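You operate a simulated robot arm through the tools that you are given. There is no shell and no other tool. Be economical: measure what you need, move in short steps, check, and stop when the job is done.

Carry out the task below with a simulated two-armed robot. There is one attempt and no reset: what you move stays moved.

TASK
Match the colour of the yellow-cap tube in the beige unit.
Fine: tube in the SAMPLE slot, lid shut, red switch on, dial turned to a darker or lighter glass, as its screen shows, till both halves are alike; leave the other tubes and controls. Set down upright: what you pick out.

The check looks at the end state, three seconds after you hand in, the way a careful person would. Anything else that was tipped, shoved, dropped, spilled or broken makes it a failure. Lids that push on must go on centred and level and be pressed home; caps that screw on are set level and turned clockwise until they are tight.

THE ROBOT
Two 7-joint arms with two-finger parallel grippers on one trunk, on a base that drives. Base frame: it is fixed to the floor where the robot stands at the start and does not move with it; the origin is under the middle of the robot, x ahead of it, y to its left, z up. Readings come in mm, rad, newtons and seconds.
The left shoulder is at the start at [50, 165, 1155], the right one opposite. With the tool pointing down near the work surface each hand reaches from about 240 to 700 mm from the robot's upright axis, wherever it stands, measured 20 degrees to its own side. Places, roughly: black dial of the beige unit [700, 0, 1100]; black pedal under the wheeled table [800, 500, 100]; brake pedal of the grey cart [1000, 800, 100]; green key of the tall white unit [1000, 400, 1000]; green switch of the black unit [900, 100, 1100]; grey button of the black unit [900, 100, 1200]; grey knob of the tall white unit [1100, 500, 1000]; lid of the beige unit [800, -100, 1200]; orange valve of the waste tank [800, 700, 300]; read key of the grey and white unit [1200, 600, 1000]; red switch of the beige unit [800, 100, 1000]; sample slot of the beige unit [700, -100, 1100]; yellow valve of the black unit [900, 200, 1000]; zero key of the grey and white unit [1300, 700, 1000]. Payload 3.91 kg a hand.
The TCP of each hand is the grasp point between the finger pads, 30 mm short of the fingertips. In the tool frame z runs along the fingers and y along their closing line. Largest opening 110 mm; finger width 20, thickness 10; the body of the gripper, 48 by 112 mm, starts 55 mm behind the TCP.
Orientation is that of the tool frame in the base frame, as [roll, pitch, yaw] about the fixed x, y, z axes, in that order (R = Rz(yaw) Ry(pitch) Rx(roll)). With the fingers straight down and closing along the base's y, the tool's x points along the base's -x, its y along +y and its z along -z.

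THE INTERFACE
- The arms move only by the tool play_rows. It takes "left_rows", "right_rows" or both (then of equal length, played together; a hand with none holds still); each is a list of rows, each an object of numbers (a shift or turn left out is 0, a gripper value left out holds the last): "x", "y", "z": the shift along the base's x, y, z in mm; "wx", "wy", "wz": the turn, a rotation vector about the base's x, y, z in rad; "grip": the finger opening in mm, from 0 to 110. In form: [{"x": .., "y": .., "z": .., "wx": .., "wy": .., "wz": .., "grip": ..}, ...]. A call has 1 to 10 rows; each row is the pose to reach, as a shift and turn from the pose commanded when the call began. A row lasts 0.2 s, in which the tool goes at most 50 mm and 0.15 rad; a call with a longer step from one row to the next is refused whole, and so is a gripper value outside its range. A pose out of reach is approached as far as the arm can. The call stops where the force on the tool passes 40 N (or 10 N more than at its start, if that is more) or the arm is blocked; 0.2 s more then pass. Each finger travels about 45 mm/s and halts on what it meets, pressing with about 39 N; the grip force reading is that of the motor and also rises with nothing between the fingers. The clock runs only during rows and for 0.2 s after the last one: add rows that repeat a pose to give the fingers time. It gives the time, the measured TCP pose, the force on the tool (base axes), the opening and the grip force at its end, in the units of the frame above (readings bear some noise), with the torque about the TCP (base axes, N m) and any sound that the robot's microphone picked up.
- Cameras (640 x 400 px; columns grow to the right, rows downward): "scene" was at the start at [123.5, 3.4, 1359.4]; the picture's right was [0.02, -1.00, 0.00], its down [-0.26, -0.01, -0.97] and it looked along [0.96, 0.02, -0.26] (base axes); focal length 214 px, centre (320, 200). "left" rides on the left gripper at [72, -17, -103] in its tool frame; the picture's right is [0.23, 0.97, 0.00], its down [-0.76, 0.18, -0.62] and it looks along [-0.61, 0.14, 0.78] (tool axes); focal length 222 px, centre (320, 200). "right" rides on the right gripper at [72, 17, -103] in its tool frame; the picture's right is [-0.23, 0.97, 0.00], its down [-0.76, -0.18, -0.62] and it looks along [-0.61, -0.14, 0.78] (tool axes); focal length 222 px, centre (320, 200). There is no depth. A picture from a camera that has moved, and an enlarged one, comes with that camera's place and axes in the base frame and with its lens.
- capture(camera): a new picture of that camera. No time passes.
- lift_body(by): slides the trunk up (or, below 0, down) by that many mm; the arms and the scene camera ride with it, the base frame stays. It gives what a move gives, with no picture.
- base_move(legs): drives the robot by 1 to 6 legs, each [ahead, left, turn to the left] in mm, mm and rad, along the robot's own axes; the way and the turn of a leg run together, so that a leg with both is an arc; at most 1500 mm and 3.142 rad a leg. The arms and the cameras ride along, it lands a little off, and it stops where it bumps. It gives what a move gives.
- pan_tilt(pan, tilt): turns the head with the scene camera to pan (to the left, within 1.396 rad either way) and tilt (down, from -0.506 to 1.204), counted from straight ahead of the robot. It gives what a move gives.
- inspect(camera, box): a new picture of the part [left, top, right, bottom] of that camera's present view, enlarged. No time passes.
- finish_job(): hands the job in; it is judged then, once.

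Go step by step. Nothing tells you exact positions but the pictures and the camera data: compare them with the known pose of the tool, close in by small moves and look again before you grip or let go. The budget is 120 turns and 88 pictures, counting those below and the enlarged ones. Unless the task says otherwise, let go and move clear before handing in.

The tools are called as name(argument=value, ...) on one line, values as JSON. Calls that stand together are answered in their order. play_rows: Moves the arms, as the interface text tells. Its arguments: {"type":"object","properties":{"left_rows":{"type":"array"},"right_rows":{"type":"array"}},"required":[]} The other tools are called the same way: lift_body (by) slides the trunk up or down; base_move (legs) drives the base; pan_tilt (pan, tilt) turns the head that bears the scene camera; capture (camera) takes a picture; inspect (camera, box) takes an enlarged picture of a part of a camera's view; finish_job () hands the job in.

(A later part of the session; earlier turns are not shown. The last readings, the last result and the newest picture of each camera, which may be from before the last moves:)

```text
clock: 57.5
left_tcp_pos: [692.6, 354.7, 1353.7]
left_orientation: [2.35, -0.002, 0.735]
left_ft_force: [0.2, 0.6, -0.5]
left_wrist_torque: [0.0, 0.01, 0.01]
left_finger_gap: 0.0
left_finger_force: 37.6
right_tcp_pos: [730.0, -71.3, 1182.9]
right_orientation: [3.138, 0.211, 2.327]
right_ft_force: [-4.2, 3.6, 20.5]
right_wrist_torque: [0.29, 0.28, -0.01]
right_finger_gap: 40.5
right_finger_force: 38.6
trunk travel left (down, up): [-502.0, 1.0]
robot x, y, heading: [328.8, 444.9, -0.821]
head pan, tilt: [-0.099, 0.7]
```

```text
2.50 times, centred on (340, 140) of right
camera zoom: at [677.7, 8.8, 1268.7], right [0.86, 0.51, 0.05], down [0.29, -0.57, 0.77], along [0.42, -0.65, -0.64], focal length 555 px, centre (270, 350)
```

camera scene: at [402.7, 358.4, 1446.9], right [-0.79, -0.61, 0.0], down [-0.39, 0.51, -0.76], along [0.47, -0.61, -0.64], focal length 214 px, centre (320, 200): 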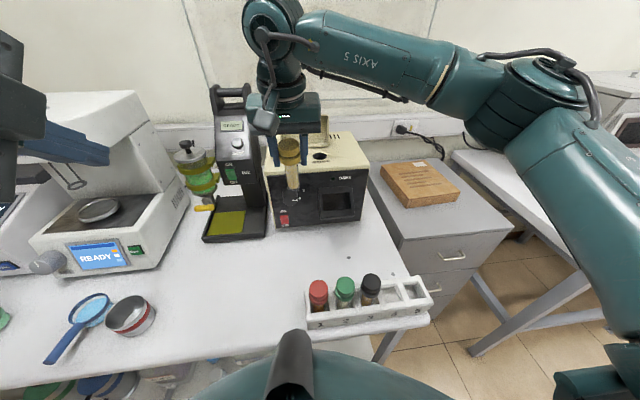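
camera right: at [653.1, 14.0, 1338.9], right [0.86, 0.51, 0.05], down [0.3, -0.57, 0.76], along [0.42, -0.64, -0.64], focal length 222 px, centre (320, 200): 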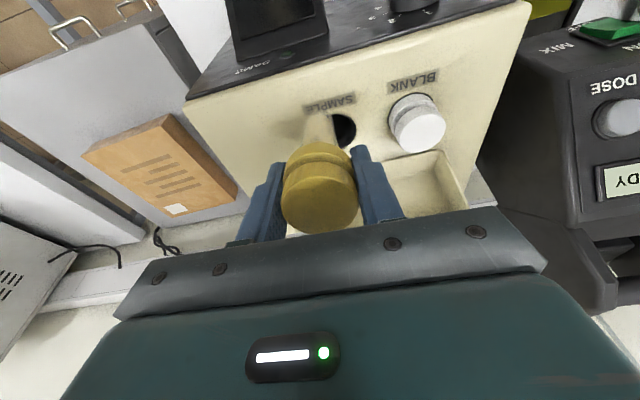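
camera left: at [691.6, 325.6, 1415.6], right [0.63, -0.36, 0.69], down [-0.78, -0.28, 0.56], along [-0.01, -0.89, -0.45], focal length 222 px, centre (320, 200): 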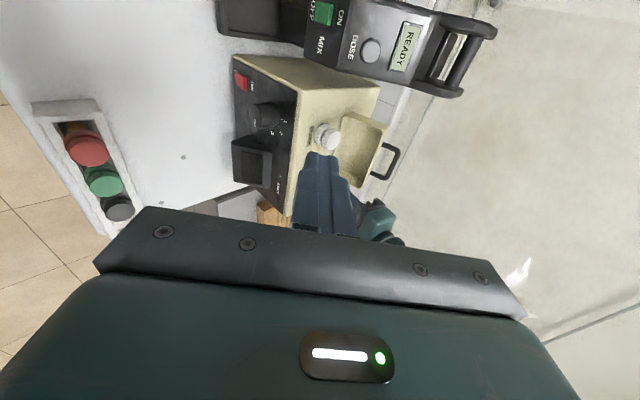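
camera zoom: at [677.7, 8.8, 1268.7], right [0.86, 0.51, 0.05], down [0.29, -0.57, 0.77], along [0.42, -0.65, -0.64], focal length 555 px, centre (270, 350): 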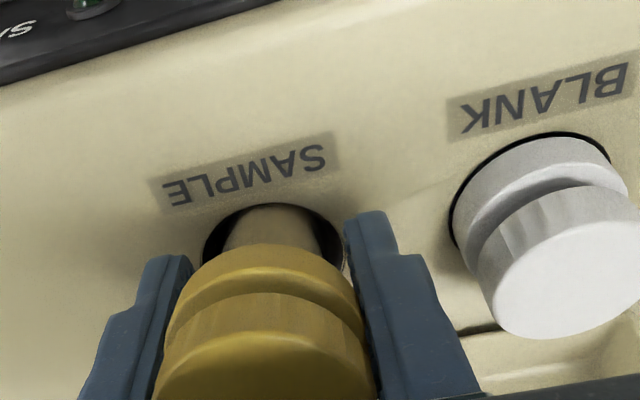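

Contact again near the end. Checking from the scene how much of the tube remains above the hole compared with the BLANK tube.

inspect(camera="scene", box=[280, 120, 380, 190])

capture(camera="left")

```text
5.71 times, centred on (330, 155) of scene
camera zoom: at [400.4, 361.0, 1447.7], right [-0.79, -0.61, 0.0], down [-0.39, 0.51, -0.77], along [0.47, -0.61, -0.64], focal length 1226 px, centre (263, 457)
```

zoom: 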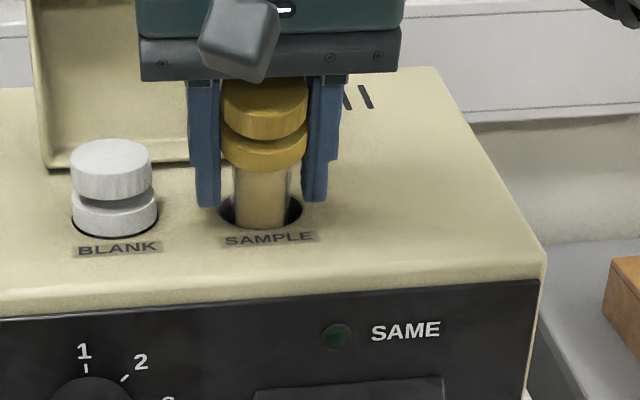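

```text
20 pictures are left
camera left: at [687.7, 465.4, 1416.7], right [0.63, -0.36, 0.69], down [-0.78, -0.28, 0.56], along [-0.01, -0.89, -0.45], focal length 222 px, centre (320, 200)
```

left: 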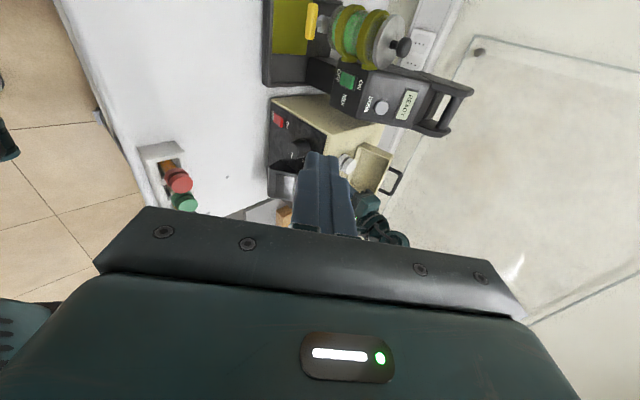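

The cap has slipped up about 20 mm in the fingers, and the tube sits about 10 mm too near. I'll lift 4 mm, shift forward 10 mm while straightening, then lower gently.

play_rows(right_rows=[{"z": 10}, {"x": 3.4, "y": -3.6, "z": 10, "wx": 0.036, "wy": 0.034}, {"x": 6.9, "y": -7.3, "z": 10, "wx": 0.073, "wy": 0.0685}, {"x": 6.9, "y": -7.3, "z": 4, "wx": 0.073, "wy": 0.0685}, {"x": 6.9, "y": -7.3, "z": 0, "wx": 0.073, "wy": 0.0685}])

inspect(camera="right", box=[220, 60, 460, 220])

```text
clock: 58.7
left_tcp_pos: [693.8, 351.3, 1352.7]
left_orientation: [2.355, -0.002, 0.734]
left_ft_force: [0.0, 0.8, -1.0]
left_wrist_torque: [0.02, -0.02, -0.01]
left_finger_gap: 0.0
left_finger_force: 37.5
right_tcp_pos: [727.8, -73.3, 1176.7]
right_orientation: [3.141, 0.103, 2.326]
right_ft_force: [8.1, -8.6, 10.9]
right_wrist_torque: [-0.3, -0.28, -0.01]
right_finger_gap: 39.9
right_finger_force: 38.6
right hand out of reach, approached as far as the arm can: row 3, 4, 5
trunk travel left (down, up): [-502.0, 1.0]
robot x, y, heading: [331.7, 449.0, -0.813]
head pan, tilt: [-0.099, 0.7]
```

```text
2.50 times, centred on (340, 140) of right
camera zoom: at [682.1, -1.9, 1272.2], right [0.86, 0.5, 0.03], down [0.34, -0.63, 0.7], along [0.37, -0.6, -0.71], focal length 555 px, centre (270, 350)
```

zoom: 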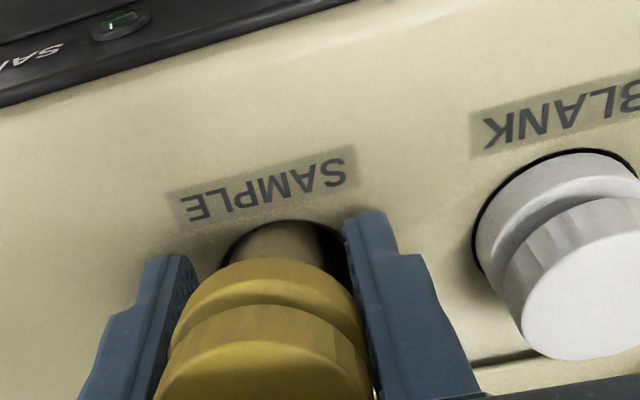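

Straightening that far exceeds reach. I'll go back to the previous tilt, slightly raised, and use the 9 mm of spare base travel to move forward.

play_rows(right_rows=[{"x": -3.4, "y": 3.6, "z": 6, "wx": -0.036, "wy": -0.034}, {"x": -6.9, "y": 7.3, "z": 12, "wx": -0.073, "wy": -0.0685}, {"x": -6.9, "y": 7.3, "z": 12, "wx": -0.073, "wy": -0.0685}])

base_move(legs=[[9, 0, 0]])

inspect(camera="right", box=[220, 60, 460, 220])

```text
clock: 59.5
left_tcp_pos: [694.6, 351.8, 1353.7]
left_orientation: [2.354, -0.002, 0.736]
left_ft_force: [0.3, -0.2, 0.6]
left_wrist_torque: [0.0, 0.0, -0.01]
left_finger_gap: 0.0
left_finger_force: 37.6
right_tcp_pos: [721.0, -66.4, 1189.0]
right_orientation: [3.14, 0.202, 2.324]
right_ft_force: [4.5, -4.7, 5.1]
right_wrist_torque: [-0.34, -0.25, -0.02]
right_finger_gap: 40.7
right_finger_force: 38.6
trunk travel left (down, up): [-502.0, 1.0]
robot x, y, heading: [331.1, 441.9, -0.818]
head pan, tilt: [-0.099, 0.7]
```

```text
clock: 60.2
left_tcp_pos: [693.9, 352.1, 1352.3]
left_orientation: [2.354, -0.003, 0.736]
left_ft_force: [0.0, -0.1, -0.3]
left_wrist_torque: [0.0, 0.01, 0.0]
left_finger_gap: 0.2
left_finger_force: 37.6
right_tcp_pos: [721.1, -67.3, 1187.9]
right_orientation: [-3.141, 0.203, 2.327]
right_ft_force: [1.5, 0.1, -0.1]
right_wrist_torque: [-0.04, -0.06, -0.03]
right_finger_gap: 40.1
right_finger_force: 39.4
trunk travel left (down, up): [-502.0, 1.0]
robot x, y, heading: [328.7, 445.6, -0.817]
head pan, tilt: [-0.099, 0.7]
stopped in leg 1: the robot was blocked; the commanded pose is now the measured one
```

```text
2.50 times, centred on (340, 140) of right
camera zoom: at [668.9, 11.8, 1275.2], right [0.86, 0.51, 0.05], down [0.3, -0.57, 0.76], along [0.41, -0.64, -0.64], focal length 555 px, centre (270, 350)
```

zoom: 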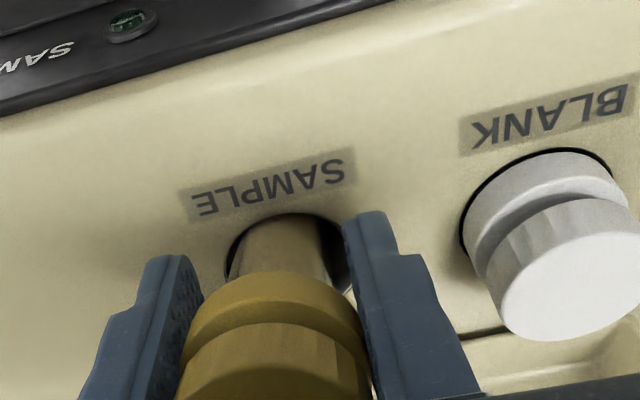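

The base is already at its limit, and the tube hangs free now. I'll shift it forward 9 mm at this tilt and lower in small steps.

play_rows(right_rows=[{"x": 3, "y": -3.3}, {"x": 6.2, "y": -6.6}, {"x": 6.2, "y": -6.6, "z": -4}, {"x": 6.2, "y": -6.6, "z": -8}, {"x": 6.2, "y": -6.6, "z": -12}])

inspect(camera="scene", box=[280, 120, 380, 190])

```text
clock: 61.4
left_tcp_pos: [693.5, 353.6, 1353.7]
left_orientation: [2.35, -0.002, 0.735]
left_ft_force: [-0.2, -0.1, 0.0]
left_wrist_torque: [-0.03, -0.02, -0.01]
left_finger_gap: 0.0
left_finger_force: 37.7
right_tcp_pos: [724.6, -71.6, 1179.9]
right_orientation: [3.14, 0.21, 2.325]
right_ft_force: [-8.6, 8.2, 11.6]
right_wrist_torque: [0.56, 0.51, 0.05]
right_finger_gap: 40.3
right_finger_force: 38.6
trunk travel left (down, up): [-502.0, 1.0]
robot x, y, heading: [329.8, 444.4, -0.813]
head pan, tilt: [-0.099, 0.7]
```

```text
5.71 times, centred on (330, 155) of scene
camera zoom: at [400.4, 360.4, 1447.5], right [-0.79, -0.61, 0.0], down [-0.39, 0.51, -0.77], along [0.47, -0.61, -0.64], focal length 1226 px, centre (263, 457)
```

zoom: 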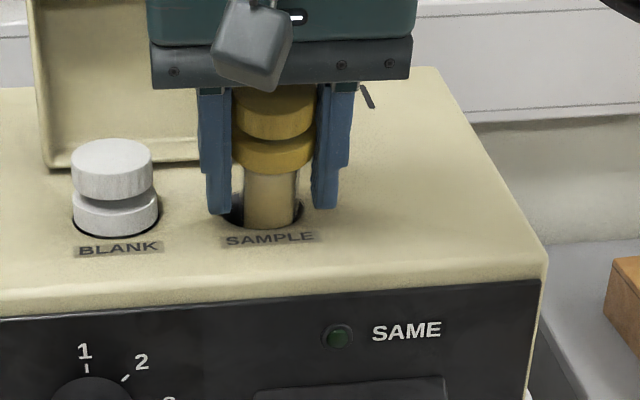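

The foot presses the far wall while the tube leans on the near lip, so the grip is holding it slanted. The tube is well captured by the hole, so I'll open just a little and let it settle down between the fingers.

play_rows(right_rows=[{"grip": 50}, {"grip": 50}, {"grip": 50}])

inspect(camera="scene", box=[280, 120, 380, 190])

```text
clock: 62.2
left_tcp_pos: [693.8, 351.5, 1353.4]
left_orientation: [2.354, -0.001, 0.736]
left_ft_force: [-0.3, -0.2, 0.2]
left_wrist_torque: [0.04, -0.01, 0.0]
left_finger_gap: 0.2
left_finger_force: 37.6
right_tcp_pos: [725.6, -73.0, 1177.5]
right_orientation: [3.14, 0.205, 2.329]
right_ft_force: [0.3, -0.1, -1.0]
right_wrist_torque: [0.01, -0.01, 0.0]
right_finger_gap: 50.2
right_finger_force: 0.0
trunk travel left (down, up): [-502.0, 1.0]
robot x, y, heading: [329.3, 444.5, -0.815]
head pan, tilt: [-0.099, 0.7]
```

```text
5.71 times, centred on (330, 155) of scene
camera zoom: at [402.4, 358.1, 1447.0], right [-0.79, -0.61, 0.0], down [-0.39, 0.51, -0.77], along [0.47, -0.61, -0.64], focal length 1226 px, centre (263, 457)
```

zoom: 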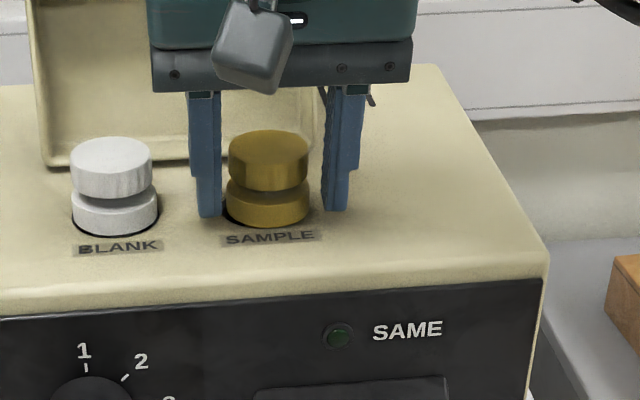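

The tube has dropped fully home; its cap sits like the BLANK one. I'll open wider, rise straight up, and take the right hand back and out to the right. The left hand meanwhile gets ready (pitch 0.5, opening 34) to take the lid handle.

play_rows(right_rows=[{"grip": 66}, {"z": 15}, {"z": 45}, {"z": 90}], left_rows=[{"wx": -0.07, "wy": -0.066, "grip": 34}, {"wx": -0.14, "wy": -0.132}, {"wx": -0.205, "wy": -0.193}, {"wx": -0.205, "wy": -0.193}])

play_rows(right_rows=[{"x": -25, "y": 26, "z": 10}, {"x": -55, "y": 50, "z": 20}, {"x": -90, "y": 62, "z": 20}, {"x": -130, "y": 65, "z": 20}, {"x": -170, "y": 60, "z": 20}, {"x": -210, "y": 50, "z": 20}, {"x": -246, "y": 43, "z": 20}])

capture(camera="scene")

```text
clock: 63.2
left_tcp_pos: [703.0, 336.7, 1381.1]
left_orientation: [2.072, -0.008, 0.738]
left_ft_force: [0.2, 0.0, 0.7]
left_wrist_torque: [-0.04, 0.02, -0.04]
left_finger_gap: 34.1
left_finger_force: 0.1
left hand out of reach, approached as far as the arm can: row 2, 3, 4
right_tcp_pos: [728.1, -70.9, 1267.9]
right_orientation: [-3.14, 0.207, 2.327]
right_ft_force: [0.5, 0.1, 0.2]
right_wrist_torque: [0.04, 0.0, 0.01]
right_finger_gap: 66.2
right_finger_force: 0.1
trunk travel left (down, up): [-502.0, 1.0]
robot x, y, heading: [327.8, 443.6, -0.812]
head pan, tilt: [-0.099, 0.7]
```

```text
clock: 64.8
left_tcp_pos: [701.8, 336.0, 1382.1]
left_orientation: [2.074, -0.009, 0.739]
left_ft_force: [0.1, -0.9, 0.6]
left_wrist_torque: [0.03, 0.0, -0.01]
left_finger_gap: 34.0
left_finger_force: 0.0
right_tcp_pos: [479.2, -30.2, 1287.5]
right_orientation: [3.139, 0.205, 2.327]
right_ft_force: [-0.5, -0.2, -0.3]
right_wrist_torque: [-0.01, 0.02, 0.05]
right_finger_gap: 66.2
right_finger_force: 0.2
trunk travel left (down, up): [-502.0, 1.0]
robot x, y, heading: [331.8, 450.3, -0.811]
head pan, tilt: [-0.099, 0.7]
```

```text
15 pictures are left
camera scene: at [401.5, 357.8, 1447.0], right [-0.79, -0.61, 0.0], down [-0.39, 0.51, -0.77], along [0.47, -0.61, -0.64], focal length 214 px, centre (320, 200)
```

scene: 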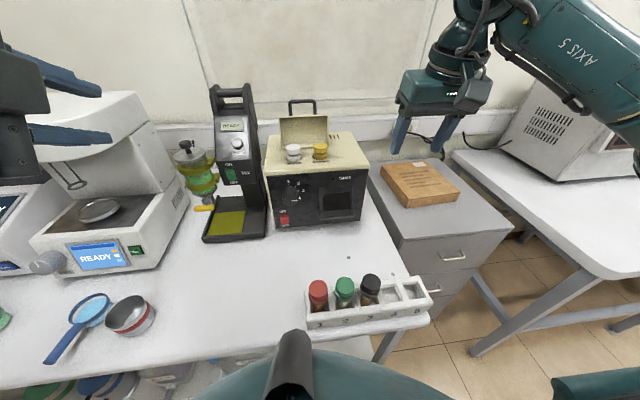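

The tube is seated and the lid stands at about 90°, with its handle bar at about [832, -119, 1270]. I'll bring the left hand, fingers closed and tilted down, across in front of the unit, then hook over the bar.

play_rows(left_rows=[{"x": -14.5, "y": -41.8, "z": 17, "wx": 0.02, "wy": 0.02, "grip": 0}, {"x": -29, "y": -83.5, "z": 17, "wx": 0.04, "wy": 0.04}, {"x": -43.6, "y": -125.3, "z": 17, "wx": 0.065, "wy": 0.061}, {"x": -58, "y": -167, "z": 17, "wx": 0.087, "wy": 0.082}, {"x": -72.7, "y": -208.8, "z": 17, "wx": 0.109, "wy": 0.103}])

play_rows(left_rows=[{"x": 34.3, "y": -36.4}, {"x": 68.6, "y": -72.8}, {"x": 103, "y": -109, "z": -8}, {"x": 137, "y": -145.6, "z": -16}, {"x": 171.5, "y": -182, "z": -24}, {"x": 195, "y": -207, "z": -30}])

capture(camera="left")

```text
clock: 66.0
left_tcp_pos: [629.0, 124.9, 1399.0]
left_orientation: [2.225, -0.008, 0.735]
left_ft_force: [0.1, -0.2, 0.0]
left_wrist_torque: [0.02, -0.03, 0.02]
left_finger_gap: 0.0
left_finger_force: 38.2
right_tcp_pos: [480.4, -30.2, 1286.5]
right_orientation: [3.14, 0.203, 2.326]
right_ft_force: [-0.6, -1.4, 0.2]
right_wrist_torque: [0.0, -0.02, -0.02]
right_finger_gap: 66.1
right_finger_force: 0.0
trunk travel left (down, up): [-502.0, 1.0]
robot x, y, heading: [328.8, 445.3, -0.817]
head pan, tilt: [-0.099, 0.7]
```

```text
refused: row 3 steps farther than a row can; nothing moved
```

```text
14 pictures are left
camera left: at [619.4, 241.6, 1451.0], right [0.56, -0.29, 0.78], down [-0.83, -0.23, 0.51], along [0.03, -0.93, -0.37], focal length 222 px, centre (320, 200)
```

left: 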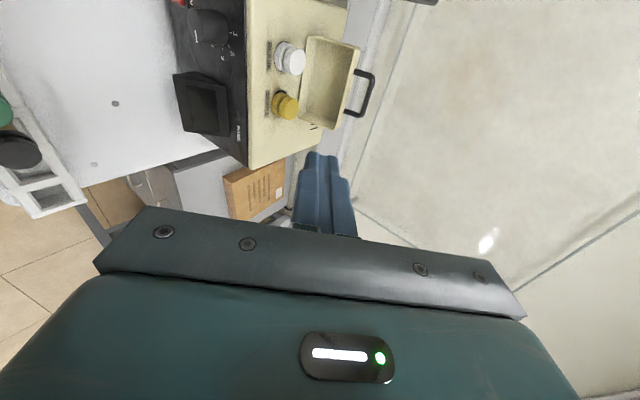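

The hand is centred in front at z 1399. I'll advance with a shallow descent to just above and behind the handle bar.

play_rows(left_rows=[{"x": 31.9, "y": -31.8, "z": -10}, {"x": 63.2, "y": -64, "z": -20}, {"x": 94.6, "y": -96.3, "z": -30}, {"x": 126.5, "y": -128, "z": -40}, {"x": 157.9, "y": -160.3, "z": -50}, {"x": 183.7, "y": -186.7, "z": -60}, {"x": 208, "y": -212, "z": -67}])

capture(camera="left")

```text
clock: 67.6
left_tcp_pos: [837.1, -86.0, 1333.1]
left_orientation: [2.222, -0.006, 0.732]
left_ft_force: [0.1, 0.3, -0.1]
left_wrist_torque: [0.06, -0.02, 0.04]
left_finger_gap: 0.1
left_finger_force: 37.8
right_tcp_pos: [479.6, -30.6, 1286.5]
right_orientation: [3.14, 0.202, 2.327]
right_ft_force: [0.0, -0.6, -0.1]
right_wrist_torque: [0.05, -0.01, 0.01]
right_finger_gap: 66.1
right_finger_force: 0.0
trunk travel left (down, up): [-502.0, 1.0]
robot x, y, heading: [328.9, 448.9, -0.814]
head pan, tilt: [-0.099, 0.7]
```

```text
13 pictures are left
camera left: at [828.7, 30.3, 1384.5], right [0.56, -0.29, 0.78], down [-0.83, -0.22, 0.51], along [0.03, -0.93, -0.36], focal length 222 px, centre (320, 200)
```

left: 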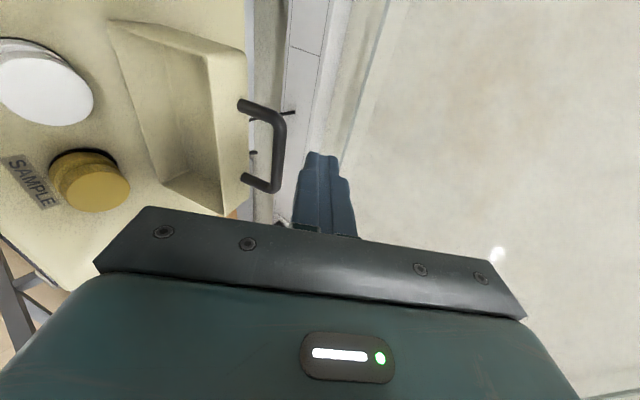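

The bar is at about [845, -113, 1269]. I'll move 22 mm further so the tips pass over it, then lower until they are behind the bar.

play_rows(left_rows=[{"x": 7.5, "y": -8}, {"x": 15.1, "y": -16}, {"x": 15.1, "y": -16, "z": -20}, {"x": 15.1, "y": -16, "z": -36}])

capture(camera="left")

```text
clock: 68.6
left_tcp_pos: [853.8, -99.6, 1296.6]
left_orientation: [2.222, -0.004, 0.737]
left_ft_force: [0.6, 0.1, -0.5]
left_wrist_torque: [-0.03, -0.01, -0.02]
left_finger_gap: 0.0
left_finger_force: 38.0
left hand out of reach, approached as far as the arm can: row 2, 3
right_tcp_pos: [481.4, -29.0, 1287.1]
right_orientation: [-3.141, 0.204, 2.326]
right_ft_force: [0.1, 0.6, -0.7]
right_wrist_torque: [-0.01, 0.02, -0.04]
right_finger_gap: 65.8
right_finger_force: 0.1
trunk travel left (down, up): [-502.0, 1.0]
robot x, y, heading: [332.7, 442.9, -0.811]
head pan, tilt: [-0.099, 0.7]
```

```text
12 pictures are left
camera left: at [843.9, 16.0, 1347.9], right [0.56, -0.29, 0.78], down [-0.83, -0.23, 0.52], along [0.03, -0.93, -0.36], focal length 222 px, centre (320, 200)
```

left: 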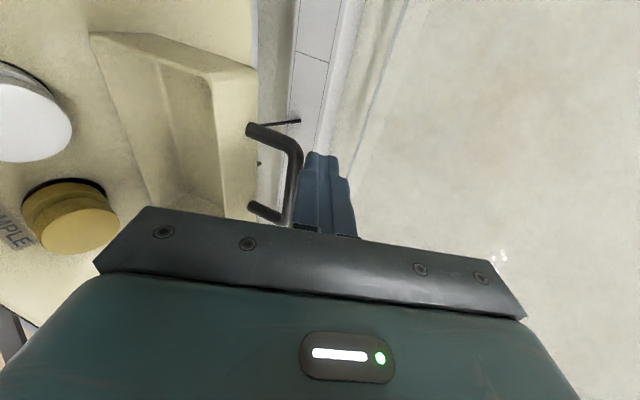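

The fingers lie just above the bar, with the tips beyond it. I'll lower 6 mm onto it and pull back along the lid's arc.

play_rows(left_rows=[{"z": -6}, {"x": -8.2, "y": 8.7, "z": -6}, {"x": -16.5, "y": 17.5, "z": -5}, {"x": -24.7, "y": 26.2, "z": -4}, {"x": -35.7, "y": 37.9, "z": -5}, {"x": -48, "y": 51, "z": -8}])

capture(camera="left")

```text
clock: 70.0
left_tcp_pos: [830.0, -106.2, 1304.7]
left_orientation: [2.224, -0.002, 0.738]
left_ft_force: [0.0, 0.1, 0.1]
left_wrist_torque: [-0.03, 0.01, 0.01]
left_finger_gap: 0.0
left_finger_force: 37.8
left hand out of reach, approached as far as the arm can: row 2, 3, 4, 5, 6
right_tcp_pos: [480.6, -29.0, 1285.1]
right_orientation: [-3.141, 0.204, 2.326]
right_ft_force: [0.1, -0.1, 0.1]
right_wrist_torque: [-0.03, 0.0, -0.04]
right_finger_gap: 65.9
right_finger_force: 0.2
trunk travel left (down, up): [-502.0, 1.0]
robot x, y, heading: [328.8, 446.9, -0.815]
head pan, tilt: [-0.099, 0.7]
```

```text
11 pictures are left
camera left: at [821.1, 9.9, 1356.6], right [0.56, -0.29, 0.77], down [-0.83, -0.23, 0.52], along [0.03, -0.93, -0.37], focal length 222 px, centre (320, 200)
```

left: 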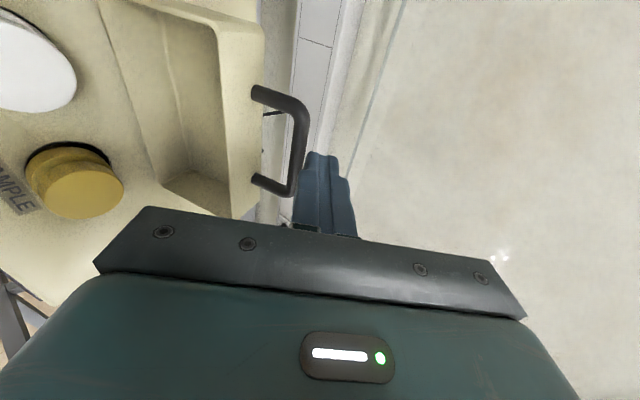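

The arm's posture limits block the pull, so I'll return to the reachable hooked pose. I'll then use the trunk and base (trunk down, base back) to draw the lid over.

play_rows(left_rows=[{"x": 24, "y": -25.5, "z": 4}, {"x": 48, "y": -51, "z": 8}, {"x": 48, "y": -51, "z": 8}])

lift_body(by=-10)

capture(camera="left")

```text
clock: 70.8
left_tcp_pos: [835.7, -105.0, 1304.6]
left_orientation: [2.222, -0.005, 0.738]
left_ft_force: [0.3, -0.9, -0.4]
left_wrist_torque: [0.0, 0.03, 0.0]
left_finger_gap: 0.0
left_finger_force: 37.9
left hand out of reach, approached as far as the arm can: row 1, 2, 3
right_tcp_pos: [481.1, -29.4, 1286.7]
right_orientation: [-3.141, 0.205, 2.327]
right_ft_force: [1.4, 0.3, 0.4]
right_wrist_torque: [-0.02, 0.0, 0.0]
right_finger_gap: 65.8
right_finger_force: 0.1
trunk travel left (down, up): [-502.0, 1.0]
robot x, y, heading: [332.7, 442.6, -0.808]
head pan, tilt: [-0.099, 0.7]
```

```text
clock: 71.4
left_tcp_pos: [836.4, -104.2, 1294.7]
left_orientation: [2.221, -0.008, 0.735]
left_ft_force: [-0.6, -0.5, 0.1]
left_wrist_torque: [-0.01, -0.03, -0.01]
left_finger_gap: 0.2
left_finger_force: 36.9
right_tcp_pos: [481.0, -29.6, 1277.0]
right_orientation: [-3.141, 0.204, 2.325]
right_ft_force: [0.5, -0.6, -0.3]
right_wrist_torque: [0.0, -0.01, 0.01]
right_finger_gap: 65.9
right_finger_force: 0.0
trunk travel left (down, up): [-492.0, 11.0]
robot x, y, heading: [332.8, 446.4, -0.813]
head pan, tilt: [-0.099, 0.7]
```

```text
10 pictures are left
camera left: at [826.6, 11.4, 1346.1], right [0.56, -0.29, 0.78], down [-0.83, -0.23, 0.52], along [0.03, -0.93, -0.36], focal length 222 px, centre (320, 200)
```

left: 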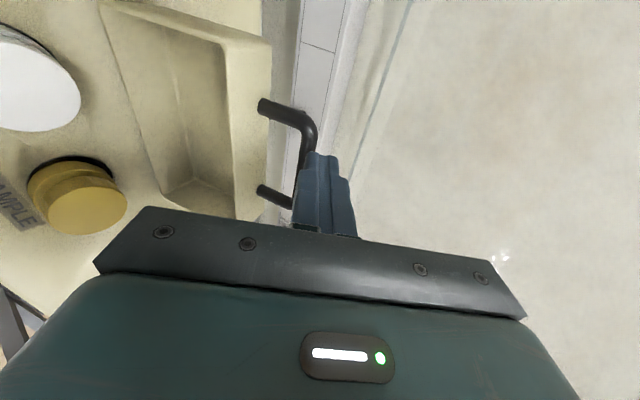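

The fingers now overlap the bar. I'll lower 5 mm more, feel for contact, then drive back 25 mm and look.

lift_body(by=-6)

base_move(legs=[[-25, 0, 0]])

capture(camera="left")

```text
clock: 71.9
left_tcp_pos: [836.1, -105.3, 1290.7]
left_orientation: [2.219, -0.007, 0.736]
left_ft_force: [-0.7, 1.3, 2.6]
left_wrist_torque: [0.0, -0.01, 0.0]
left_finger_gap: 0.0
left_finger_force: 37.6
right_tcp_pos: [480.8, -29.0, 1270.3]
right_orientation: [-3.141, 0.203, 2.327]
right_ft_force: [-1.2, 0.5, -0.2]
right_wrist_torque: [0.05, 0.01, 0.01]
right_finger_gap: 66.1
right_finger_force: 0.0
trunk travel left (down, up): [-486.0, 17.0]
robot x, y, heading: [333.6, 442.1, -0.816]
head pan, tilt: [-0.099, 0.7]
```

```text
clock: 72.7
left_tcp_pos: [820.1, -86.4, 1287.5]
left_orientation: [2.224, -0.005, 0.736]
left_ft_force: [-0.6, -0.1, -0.3]
left_wrist_torque: [0.0, -0.04, 0.02]
left_finger_gap: 0.0
left_finger_force: 37.7
right_tcp_pos: [463.3, -10.7, 1270.1]
right_orientation: [3.141, 0.205, 2.326]
right_ft_force: [0.1, -0.2, 0.2]
right_wrist_torque: [0.01, 0.01, -0.02]
right_finger_gap: 66.0
right_finger_force: 0.1
trunk travel left (down, up): [-486.0, 17.0]
robot x, y, heading: [308.6, 463.5, -0.817]
head pan, tilt: [-0.099, 0.7]
```

```text
9 pictures are left
camera left: at [809.7, 29.6, 1339.9], right [0.56, -0.29, 0.78], down [-0.83, -0.23, 0.52], along [0.03, -0.93, -0.36], focal length 222 px, centre (320, 200)
```

left: 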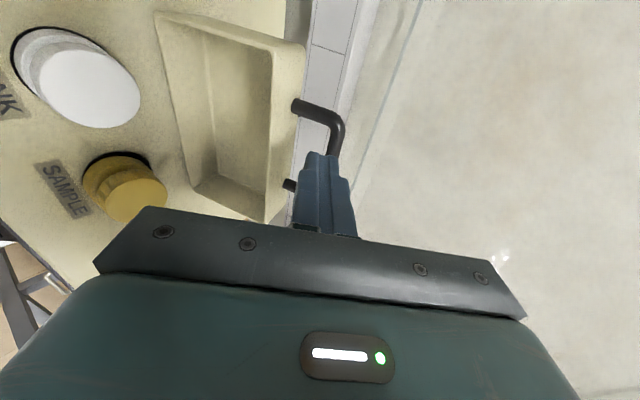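

It slid over the bar: the bar is at about F 754, z 1267, right at my fingertips. I'll pinch the bar instead: back off, open to 26, come forward straddling it, then close.

base_move(legs=[[-12, 0, 0]])

play_rows(left_rows=[{"grip": 26}, {"grip": 26}])

lift_body(by=-6)

base_move(legs=[[24, 0, 0]])

capture(camera="left")

```text
clock: 73.5
left_tcp_pos: [810.7, -79.1, 1288.0]
left_orientation: [2.222, -0.004, 0.736]
left_ft_force: [-0.1, 0.2, -0.3]
left_wrist_torque: [0.0, 0.01, 0.04]
left_finger_gap: 0.0
left_finger_force: 37.4
right_tcp_pos: [456.2, -4.2, 1270.7]
right_orientation: [3.141, 0.203, 2.328]
right_ft_force: [0.1, -0.4, -0.1]
right_wrist_torque: [-0.03, -0.02, 0.0]
right_finger_gap: 65.9
right_finger_force: 0.1
trunk travel left (down, up): [-486.0, 17.0]
robot x, y, heading: [303.9, 472.6, -0.813]
head pan, tilt: [-0.099, 0.7]
```

```text
clock: 74.1
left_tcp_pos: [811.6, -78.1, 1288.0]
left_orientation: [2.224, -0.005, 0.739]
left_ft_force: [0.1, 0.1, 0.5]
left_wrist_torque: [0.02, -0.03, 0.0]
left_finger_gap: 25.9
left_finger_force: 0.1
right_tcp_pos: [456.1, -1.4, 1269.7]
right_orientation: [-3.141, 0.205, 2.325]
right_ft_force: [-0.1, 0.4, 0.1]
right_wrist_torque: [0.02, -0.02, 0.0]
right_finger_gap: 66.1
right_finger_force: 0.0
trunk travel left (down, up): [-486.0, 17.0]
robot x, y, heading: [302.4, 472.1, -0.816]
head pan, tilt: [-0.099, 0.7]
```

```text
clock: 74.6
left_tcp_pos: [811.2, -79.2, 1281.9]
left_orientation: [2.224, -0.005, 0.738]
left_ft_force: [-0.5, 0.0, 0.6]
left_wrist_torque: [0.0, -0.02, -0.02]
left_finger_gap: 26.0
left_finger_force: 0.0
right_tcp_pos: [455.9, -3.6, 1263.2]
right_orientation: [3.141, 0.203, 2.327]
right_ft_force: [0.0, 0.3, -0.4]
right_wrist_torque: [0.0, 0.01, 0.02]
right_finger_gap: 65.9
right_finger_force: 0.0
trunk travel left (down, up): [-480.0, 23.0]
robot x, y, heading: [304.7, 473.8, -0.816]
head pan, tilt: [-0.099, 0.7]
```

```text
clock: 75.4
left_tcp_pos: [827.7, -96.8, 1281.9]
left_orientation: [2.224, -0.005, 0.736]
left_ft_force: [-0.1, -0.2, -1.0]
left_wrist_torque: [-0.01, -0.02, -0.04]
left_finger_gap: 25.7
left_finger_force: 0.0
right_tcp_pos: [473.5, -20.4, 1263.5]
right_orientation: [3.14, 0.203, 2.324]
right_ft_force: [0.4, 0.4, -0.3]
right_wrist_torque: [0.05, -0.01, 0.02]
right_finger_gap: 66.1
right_finger_force: 0.0
trunk travel left (down, up): [-480.0, 23.0]
robot x, y, heading: [320.7, 455.6, -0.817]
head pan, tilt: [-0.099, 0.7]
```

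```text
8 pictures are left
camera left: at [818.6, 20.0, 1333.2], right [0.56, -0.29, 0.77], down [-0.83, -0.23, 0.52], along [0.03, -0.93, -0.37], focal length 222 px, centre (320, 200)
```

left: 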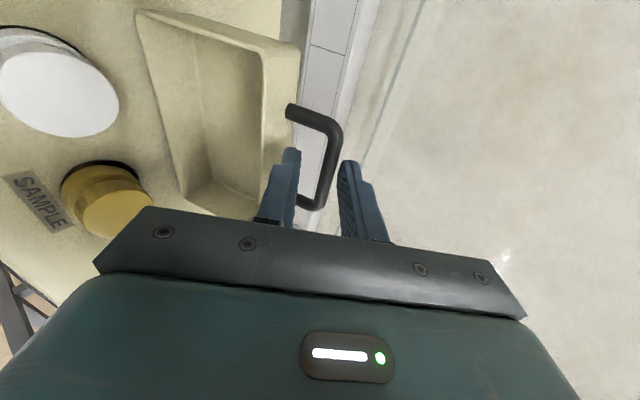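

The bar appears between the two fingers. I'll close and see whether they hold about 10 mm.

play_rows(left_rows=[{"grip": 4}, {"grip": 4}, {"grip": 4}])

```text
clock: 76.2
left_tcp_pos: [828.5, -94.7, 1282.5]
left_orientation: [2.223, -0.006, 0.736]
left_ft_force: [-0.2, 0.4, 0.2]
left_wrist_torque: [0.0, 0.0, 0.04]
left_finger_gap: 4.3
left_finger_force: 0.1
right_tcp_pos: [471.6, -20.5, 1264.1]
right_orientation: [3.142, 0.204, 2.327]
right_ft_force: [-1.2, 0.2, 0.7]
right_wrist_torque: [0.0, 0.0, 0.02]
right_finger_gap: 65.9
right_finger_force: 0.0
trunk travel left (down, up): [-480.0, 23.0]
robot x, y, heading: [320.0, 455.7, -0.812]
head pan, tilt: [-0.099, 0.7]
```

Not deep enough. I'll reopen, lower 4 mm, go forward 13 mm more, and close again.

play_rows(left_rows=[{"grip": 26}, {"grip": 26}])

lift_body(by=-4)

base_move(legs=[[13, 0, 0]])

play_rows(left_rows=[{"grip": 4}, {"grip": 4}, {"grip": 4}])

```text
clock: 76.8
left_tcp_pos: [827.7, -96.1, 1282.9]
left_orientation: [2.223, -0.005, 0.736]
left_ft_force: [0.1, -0.9, 0.2]
left_wrist_torque: [-0.03, -0.03, -0.03]
left_finger_gap: 25.9
left_finger_force: 0.1
right_tcp_pos: [470.9, -20.8, 1263.7]
right_orientation: [3.141, 0.203, 2.328]
right_ft_force: [-0.3, -0.1, 0.3]
right_wrist_torque: [-0.02, -0.01, 0.03]
right_finger_gap: 66.1
right_finger_force: 0.1
trunk travel left (down, up): [-480.0, 23.0]
robot x, y, heading: [322.5, 452.8, -0.814]
head pan, tilt: [-0.099, 0.7]
```

```text
clock: 77.4
left_tcp_pos: [827.5, -95.9, 1277.9]
left_orientation: [2.225, -0.005, 0.736]
left_ft_force: [-0.2, 0.2, 0.5]
left_wrist_torque: [0.0, 0.02, 0.03]
left_finger_gap: 26.0
left_finger_force: 0.1
right_tcp_pos: [472.6, -20.5, 1259.8]
right_orientation: [-3.141, 0.205, 2.327]
right_ft_force: [0.4, 0.1, 0.0]
right_wrist_torque: [0.0, 0.04, 0.02]
right_finger_gap: 65.9
right_finger_force: 0.0
trunk travel left (down, up): [-476.0, 27.0]
robot x, y, heading: [322.2, 456.3, -0.816]
head pan, tilt: [-0.099, 0.7]
```

```text
clock: 78.3
left_tcp_pos: [836.9, -104.4, 1278.0]
left_orientation: [2.221, -0.004, 0.739]
left_ft_force: [-0.7, 0.2, -0.2]
left_wrist_torque: [-0.02, -0.01, -0.01]
left_finger_gap: 26.1
left_finger_force: 0.0
right_tcp_pos: [480.8, -30.2, 1260.2]
right_orientation: [-3.141, 0.203, 2.329]
right_ft_force: [0.0, -0.3, -0.1]
right_wrist_torque: [0.01, 0.02, 0.0]
right_finger_gap: 66.0
right_finger_force: 0.1
trunk travel left (down, up): [-476.0, 27.0]
robot x, y, heading: [329.7, 445.9, -0.815]
head pan, tilt: [-0.099, 0.7]
stopped in leg 1: the robot was blocked; the commanded pose is now the measured one
```

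```text
clock: 79.1
left_tcp_pos: [838.2, -104.5, 1282.1]
left_orientation: [2.215, -0.004, 0.737]
left_ft_force: [4.8, -7.8, 14.0]
left_wrist_torque: [-0.7, -0.03, 0.52]
left_finger_gap: 10.5
left_finger_force: 44.7
right_tcp_pos: [480.8, -28.7, 1261.2]
right_orientation: [3.14, 0.205, 2.326]
right_ft_force: [-0.7, -0.7, 1.0]
right_wrist_torque: [-0.01, -0.01, 0.01]
right_finger_gap: 66.4
right_finger_force: 0.1
trunk travel left (down, up): [-476.0, 27.0]
robot x, y, heading: [329.5, 445.1, -0.817]
head pan, tilt: [-0.099, 0.7]
```

Now it holds the bar (10.5 mm). I'll relieve the vertical load and draw back along the arc with base and trunk.

lift_body(by=5)

base_move(legs=[[-33, 0, 0]])

base_move(legs=[[-33, 0, 0]])

capture(camera="left")

```text
clock: 79.7
left_tcp_pos: [837.2, -104.2, 1282.2]
left_orientation: [2.224, -0.004, 0.738]
left_ft_force: [1.9, -3.1, 6.9]
left_wrist_torque: [-0.78, 0.45, -0.06]
left_finger_gap: 10.7
left_finger_force: 44.6
right_tcp_pos: [481.8, -29.9, 1264.9]
right_orientation: [3.141, 0.204, 2.329]
right_ft_force: [0.0, -0.2, 0.1]
right_wrist_torque: [0.0, 0.0, -0.01]
right_finger_gap: 66.0
right_finger_force: 0.0
trunk travel left (down, up): [-481.0, 22.0]
robot x, y, heading: [325.0, 445.7, -0.812]
head pan, tilt: [-0.099, 0.7]
```

```text
clock: 80.5
left_tcp_pos: [812.8, -79.4, 1291.5]
left_orientation: [2.206, -0.005, 0.735]
left_ft_force: [3.3, -3.8, 23.9]
left_wrist_torque: [-1.04, -0.07, 0.36]
left_finger_gap: 10.6
left_finger_force: 44.8
right_tcp_pos: [457.5, -4.7, 1266.7]
right_orientation: [-3.141, 0.207, 2.329]
right_ft_force: [-0.2, 0.5, -0.3]
right_wrist_torque: [-0.01, -0.01, -0.01]
right_finger_gap: 65.9
right_finger_force: 0.0
trunk travel left (down, up): [-481.0, 22.0]
robot x, y, heading: [305.8, 468.6, -0.816]
head pan, tilt: [-0.099, 0.7]
```

```text
clock: 81.4
left_tcp_pos: [790.0, -55.3, 1292.9]
left_orientation: [2.203, -0.002, 0.734]
left_ft_force: [-0.4, -1.7, 9.4]
left_wrist_torque: [-1.07, 0.49, 0.05]
left_finger_gap: 10.5
left_finger_force: 44.9
right_tcp_pos: [435.2, 20.1, 1266.0]
right_orientation: [-3.141, 0.204, 2.327]
right_ft_force: [-0.2, 0.8, 0.2]
right_wrist_torque: [0.0, 0.0, 0.0]
right_finger_gap: 66.2
right_finger_force: 0.1
trunk travel left (down, up): [-481.0, 22.0]
robot x, y, heading: [282.0, 491.5, -0.815]
head pan, tilt: [-0.099, 0.7]
```

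```text
7 pictures are left
camera left: at [779.9, 60.2, 1342.0], right [0.55, -0.28, 0.79], down [-0.83, -0.22, 0.51], along [0.03, -0.94, -0.35], focal length 222 px, centre (320, 200)
```

left: 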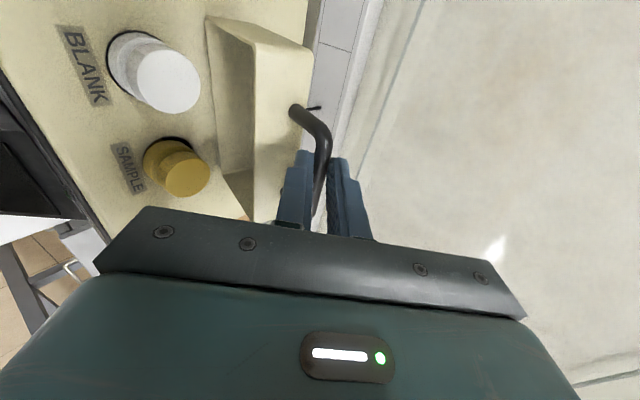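

The lid is following, now about 60° open. I'll continue along the arc, base back and trunk down alternately.

base_move(legs=[[-30, 0, 0]])

lift_body(by=-10)

base_move(legs=[[-24, 0, 0]])

lift_body(by=-18)

capture(camera="left")

```text
clock: 82.2
left_tcp_pos: [770.9, -38.8, 1288.3]
left_orientation: [2.21, -0.001, 0.732]
left_ft_force: [0.1, -3.5, -7.3]
left_wrist_torque: [-0.73, 0.78, 0.13]
left_finger_gap: 11.1
left_finger_force: 45.4
right_tcp_pos: [416.0, 39.3, 1265.3]
right_orientation: [3.141, 0.201, 2.326]
right_ft_force: [0.1, -0.5, 0.4]
right_wrist_torque: [0.04, -0.02, 0.01]
right_finger_gap: 66.0
right_finger_force: 0.1
trunk travel left (down, up): [-481.0, 22.0]
robot x, y, heading: [262.7, 515.8, -0.815]
head pan, tilt: [-0.099, 0.7]
```

```text
clock: 82.8
left_tcp_pos: [768.0, -35.7, 1287.5]
left_orientation: [2.197, 0.0, 0.733]
left_ft_force: [-3.0, 3.0, 18.8]
left_wrist_torque: [-0.58, -0.1, 1.1]
left_finger_gap: 10.6
left_finger_force: 45.1
right_tcp_pos: [413.3, 41.4, 1257.5]
right_orientation: [3.14, 0.205, 2.327]
right_ft_force: [-0.4, -0.9, 0.1]
right_wrist_torque: [0.0, 0.0, -0.01]
right_finger_gap: 65.9
right_finger_force: 0.0
trunk travel left (down, up): [-471.0, 32.0]
robot x, y, heading: [262.7, 516.7, -0.816]
head pan, tilt: [-0.099, 0.7]
```

```text
clock: 83.6
left_tcp_pos: [752.7, -20.8, 1277.2]
left_orientation: [2.214, 0.001, 0.734]
left_ft_force: [-3.8, -3.0, -0.3]
left_wrist_torque: [-0.62, 0.7, 0.26]
left_finger_gap: 10.5
left_finger_force: 44.7
right_tcp_pos: [399.5, 55.9, 1254.9]
right_orientation: [3.141, 0.204, 2.327]
right_ft_force: [-0.6, -0.4, 1.1]
right_wrist_torque: [0.01, 0.0, -0.01]
right_finger_gap: 66.0
right_finger_force: 0.0
trunk travel left (down, up): [-471.0, 32.0]
robot x, y, heading: [248.9, 531.7, -0.816]
head pan, tilt: [-0.099, 0.7]
```

```text
clock: 84.2
left_tcp_pos: [749.9, -16.4, 1271.7]
left_orientation: [2.193, 0.004, 0.732]
left_ft_force: [-10.1, 13.3, 28.0]
left_wrist_torque: [-0.83, 0.31, 0.53]
left_finger_gap: 11.1
left_finger_force: 44.5
right_tcp_pos: [394.6, 61.5, 1241.1]
right_orientation: [-3.141, 0.211, 2.327]
right_ft_force: [0.2, 0.2, 0.1]
right_wrist_torque: [0.0, -0.01, -0.01]
right_finger_gap: 66.2
right_finger_force: 0.1
trunk travel left (down, up): [-453.0, 50.0]
robot x, y, heading: [245.1, 533.7, -0.809]
head pan, tilt: [-0.099, 0.7]
```

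```text
6 pictures are left
camera left: at [739.1, 102.0, 1320.0], right [0.55, -0.27, 0.79], down [-0.83, -0.21, 0.51], along [0.03, -0.94, -0.34], focal length 222 px, centre (320, 200)
```

left: 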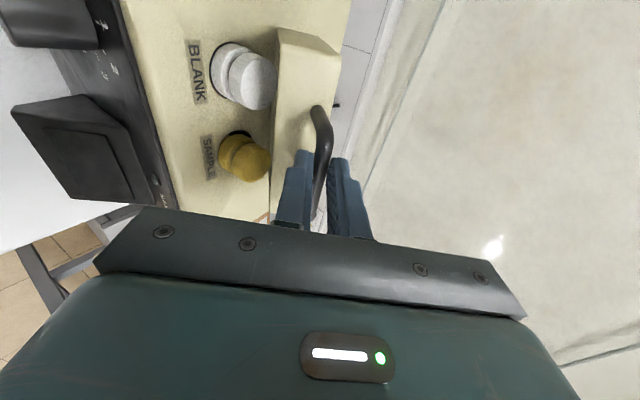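

About 40° open now. I'll continue in smaller steps, watching the forces.

base_move(legs=[[-14, 0, 0]])

lift_body(by=-14)

base_move(legs=[[-10, 0, 0]])

lift_body(by=-14)

```text
clock: 85.0
left_tcp_pos: [740.3, -8.9, 1262.2]
left_orientation: [2.209, 0.004, 0.735]
left_ft_force: [-9.1, 5.4, 11.0]
left_wrist_torque: [-0.87, 0.74, 0.06]
left_finger_gap: 11.0
left_finger_force: 44.6
right_tcp_pos: [388.0, 68.2, 1238.7]
right_orientation: [-3.141, 0.206, 2.326]
right_ft_force: [0.0, -0.2, -0.7]
right_wrist_torque: [-0.01, 0.04, -0.01]
right_finger_gap: 65.9
right_finger_force: 0.1
trunk travel left (down, up): [-453.0, 50.0]
robot x, y, heading: [238.1, 544.6, -0.817]
head pan, tilt: [-0.099, 0.7]
```

```text
clock: 85.6
left_tcp_pos: [737.7, -5.8, 1255.6]
left_orientation: [2.2, 0.005, 0.731]
left_ft_force: [-11.3, 15.9, 22.8]
left_wrist_torque: [-0.69, 0.48, 0.42]
left_finger_gap: 10.9
left_finger_force: 45.3
right_tcp_pos: [386.9, 70.5, 1226.3]
right_orientation: [3.142, 0.21, 2.329]
right_ft_force: [-0.8, -0.3, 0.9]
right_wrist_torque: [0.04, 0.02, -0.01]
right_finger_gap: 66.0
right_finger_force: 0.0
trunk travel left (down, up): [-439.0, 64.0]
robot x, y, heading: [238.1, 544.8, -0.818]
head pan, tilt: [-0.099, 0.7]
```

```text
clock: 86.4
left_tcp_pos: [734.8, -1.0, 1247.0]
left_orientation: [2.211, 0.004, 0.731]
left_ft_force: [-8.5, 5.7, 8.1]
left_wrist_torque: [-0.77, 0.84, 0.01]
left_finger_gap: 11.0
left_finger_force: 44.7
right_tcp_pos: [380.7, 74.8, 1224.5]
right_orientation: [3.141, 0.205, 2.328]
right_ft_force: [-0.4, -0.4, -0.6]
right_wrist_torque: [0.0, 0.02, -0.01]
right_finger_gap: 66.1
right_finger_force: 0.1
trunk travel left (down, up): [-439.0, 64.0]
robot x, y, heading: [231.5, 549.6, -0.811]
head pan, tilt: [-0.099, 0.7]
```

```text
clock: 87.0
left_tcp_pos: [731.6, 1.5, 1239.4]
left_orientation: [2.204, 0.006, 0.73]
left_ft_force: [-13.2, 18.7, 18.3]
left_wrist_torque: [-0.61, 0.51, 0.49]
left_finger_gap: 10.8
left_finger_force: 45.5
right_tcp_pos: [378.6, 79.2, 1211.3]
right_orientation: [3.141, 0.208, 2.327]
right_ft_force: [-0.3, 0.5, -0.4]
right_wrist_torque: [0.0, 0.03, -0.01]
right_finger_gap: 66.0
right_finger_force: 0.1
trunk travel left (down, up): [-425.0, 78.0]
robot x, y, heading: [230.6, 549.0, -0.815]
head pan, tilt: [-0.099, 0.7]
```

Working steadily; continuing the same pattern.

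base_move(legs=[[-12, 0, 0]])

lift_body(by=-15)

base_move(legs=[[-9, 0, 0]])

lift_body(by=-15)

```text
clock: 87.7
left_tcp_pos: [726.9, 4.6, 1230.8]
left_orientation: [2.216, 0.006, 0.731]
left_ft_force: [-5.5, -1.5, -1.0]
left_wrist_torque: [-0.58, 0.74, 0.32]
left_finger_gap: 11.1
left_finger_force: 45.0
right_tcp_pos: [374.0, 82.7, 1209.2]
right_orientation: [3.14, 0.206, 2.326]
right_ft_force: [0.5, 0.0, -0.3]
right_wrist_torque: [-0.04, 0.03, 0.0]
right_finger_gap: 66.4
right_finger_force: 0.1
trunk travel left (down, up): [-425.0, 78.0]
robot x, y, heading: [221.5, 555.8, -0.817]
head pan, tilt: [-0.099, 0.7]
```

```text
clock: 88.4
left_tcp_pos: [722.4, 7.7, 1220.0]
left_orientation: [2.21, 0.008, 0.731]
left_ft_force: [-13.7, 17.2, 13.5]
left_wrist_torque: [-0.42, 0.43, 0.76]
left_finger_gap: 11.1
left_finger_force: 45.1
right_tcp_pos: [371.3, 85.7, 1196.8]
right_orientation: [3.141, 0.209, 2.326]
right_ft_force: [0.2, -0.5, 0.8]
right_wrist_torque: [-0.01, 0.0, 0.0]
right_finger_gap: 66.0
right_finger_force: 0.1
trunk travel left (down, up): [-410.0, 93.0]
robot x, y, heading: [224.1, 557.8, -0.813]
head pan, tilt: [-0.099, 0.7]
```

```text
clock: 89.1
left_tcp_pos: [719.6, 11.5, 1212.8]
left_orientation: [2.219, 0.006, 0.73]
left_ft_force: [-4.7, -0.8, 0.1]
left_wrist_torque: [-0.7, 0.85, 0.12]
left_finger_gap: 11.2
left_finger_force: 44.9
right_tcp_pos: [366.9, 89.8, 1194.3]
right_orientation: [3.14, 0.206, 2.327]
right_ft_force: [0.1, 0.4, -1.5]
right_wrist_torque: [0.01, 0.01, -0.01]
right_finger_gap: 66.0
right_finger_force: 0.0
trunk travel left (down, up): [-410.0, 93.0]
robot x, y, heading: [217.2, 564.5, -0.816]
head pan, tilt: [-0.099, 0.7]
```

```text
clock: 89.7
left_tcp_pos: [717.4, 14.7, 1202.2]
left_orientation: [2.216, 0.008, 0.731]
left_ft_force: [-14.1, 16.6, 8.8]
left_wrist_torque: [-0.47, 0.6, 0.56]
left_finger_gap: 10.8
left_finger_force: 45.5
right_tcp_pos: [365.3, 92.1, 1182.5]
right_orientation: [3.141, 0.207, 2.327]
right_ft_force: [0.2, -0.8, 0.5]
right_wrist_torque: [0.0, -0.02, -0.02]
right_finger_gap: 65.9
right_finger_force: 0.1
trunk travel left (down, up): [-395.0, 108.0]
robot x, y, heading: [215.9, 564.5, -0.816]
head pan, tilt: [-0.099, 0.7]
```

Nearly shut. One more small step back and down, then press until it resists.

base_move(legs=[[-6, 0, 0]])

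lift_body(by=-12)

inspect(camera="scene", box=[240, 80, 420, 200])

```text
clock: 90.5
left_tcp_pos: [716.2, 15.7, 1196.9]
left_orientation: [2.221, 0.006, 0.732]
left_ft_force: [-4.4, 1.4, -0.1]
left_wrist_torque: [-0.89, 1.04, -0.23]
left_finger_gap: 10.9
left_finger_force: 44.7
right_tcp_pos: [363.2, 92.9, 1179.3]
right_orientation: [-3.142, 0.204, 2.326]
right_ft_force: [-0.7, -1.1, -0.5]
right_wrist_torque: [-0.01, -0.02, 0.01]
right_finger_gap: 65.9
right_finger_force: 0.0
trunk travel left (down, up): [-395.0, 108.0]
robot x, y, heading: [210.1, 566.0, -0.812]
head pan, tilt: [-0.099, 0.7]
```

```text
clock: 91.1
left_tcp_pos: [715.3, 17.7, 1187.0]
left_orientation: [2.22, 0.01, 0.733]
left_ft_force: [-10.1, 13.5, 3.6]
left_wrist_torque: [-0.62, 0.79, 0.3]
left_finger_gap: 11.0
left_finger_force: 45.1
right_tcp_pos: [362.9, 95.0, 1167.7]
right_orientation: [-3.141, 0.205, 2.324]
right_ft_force: [-0.3, -0.1, 0.0]
right_wrist_torque: [-0.03, 0.01, -0.01]
right_finger_gap: 66.0
right_finger_force: 0.1
trunk travel left (down, up): [-383.0, 120.0]
robot x, y, heading: [213.5, 563.1, -0.816]
head pan, tilt: [-0.099, 0.7]
```

```text
3.33 times, centred on (330, 140) of scene
camera zoom: at [283.9, 483.3, 1328.2], right [-0.79, -0.61, 0.0], down [-0.39, 0.51, -0.77], along [0.47, -0.61, -0.64], focal length 715 px, centre (287, 400)
```

zoom: 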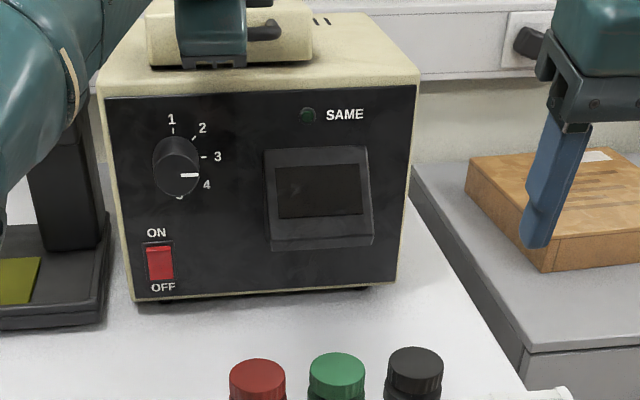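

The lid looks almost flat. I'll press down a little more and read the force.

lift_body(by=-6)

lift_body(by=-5)

```text
clock: 91.6
left_tcp_pos: [713.6, 18.3, 1182.4]
left_orientation: [2.218, 0.008, 0.732]
left_ft_force: [-15.9, 19.1, 4.4]
left_wrist_torque: [-0.69, 0.93, 0.05]
left_finger_gap: 11.0
left_finger_force: 44.9
right_tcp_pos: [361.6, 96.4, 1162.6]
right_orientation: [-3.141, 0.208, 2.325]
right_ft_force: [0.7, -0.2, 0.6]
right_wrist_torque: [0.01, 0.02, -0.04]
right_finger_gap: 66.2
right_finger_force: 0.0
trunk travel left (down, up): [-377.0, 126.0]
robot x, y, heading: [214.9, 565.7, -0.81]
head pan, tilt: [-0.099, 0.7]
```

```text
clock: 92.2
left_tcp_pos: [712.6, 18.6, 1180.3]
left_orientation: [2.214, 0.006, 0.732]
left_ft_force: [-17.0, 19.6, 9.9]
left_wrist_torque: [-0.45, 0.6, 0.51]
left_finger_gap: 11.2
left_finger_force: 45.5
right_tcp_pos: [361.6, 96.7, 1158.2]
right_orientation: [3.141, 0.209, 2.324]
right_ft_force: [-0.8, 0.2, 0.0]
right_wrist_torque: [0.0, -0.02, 0.0]
right_finger_gap: 66.3
right_finger_force: 0.0
trunk travel left (down, up): [-372.0, 131.0]
robot x, y, heading: [214.6, 568.5, -0.819]
head pan, tilt: [-0.099, 0.7]
```

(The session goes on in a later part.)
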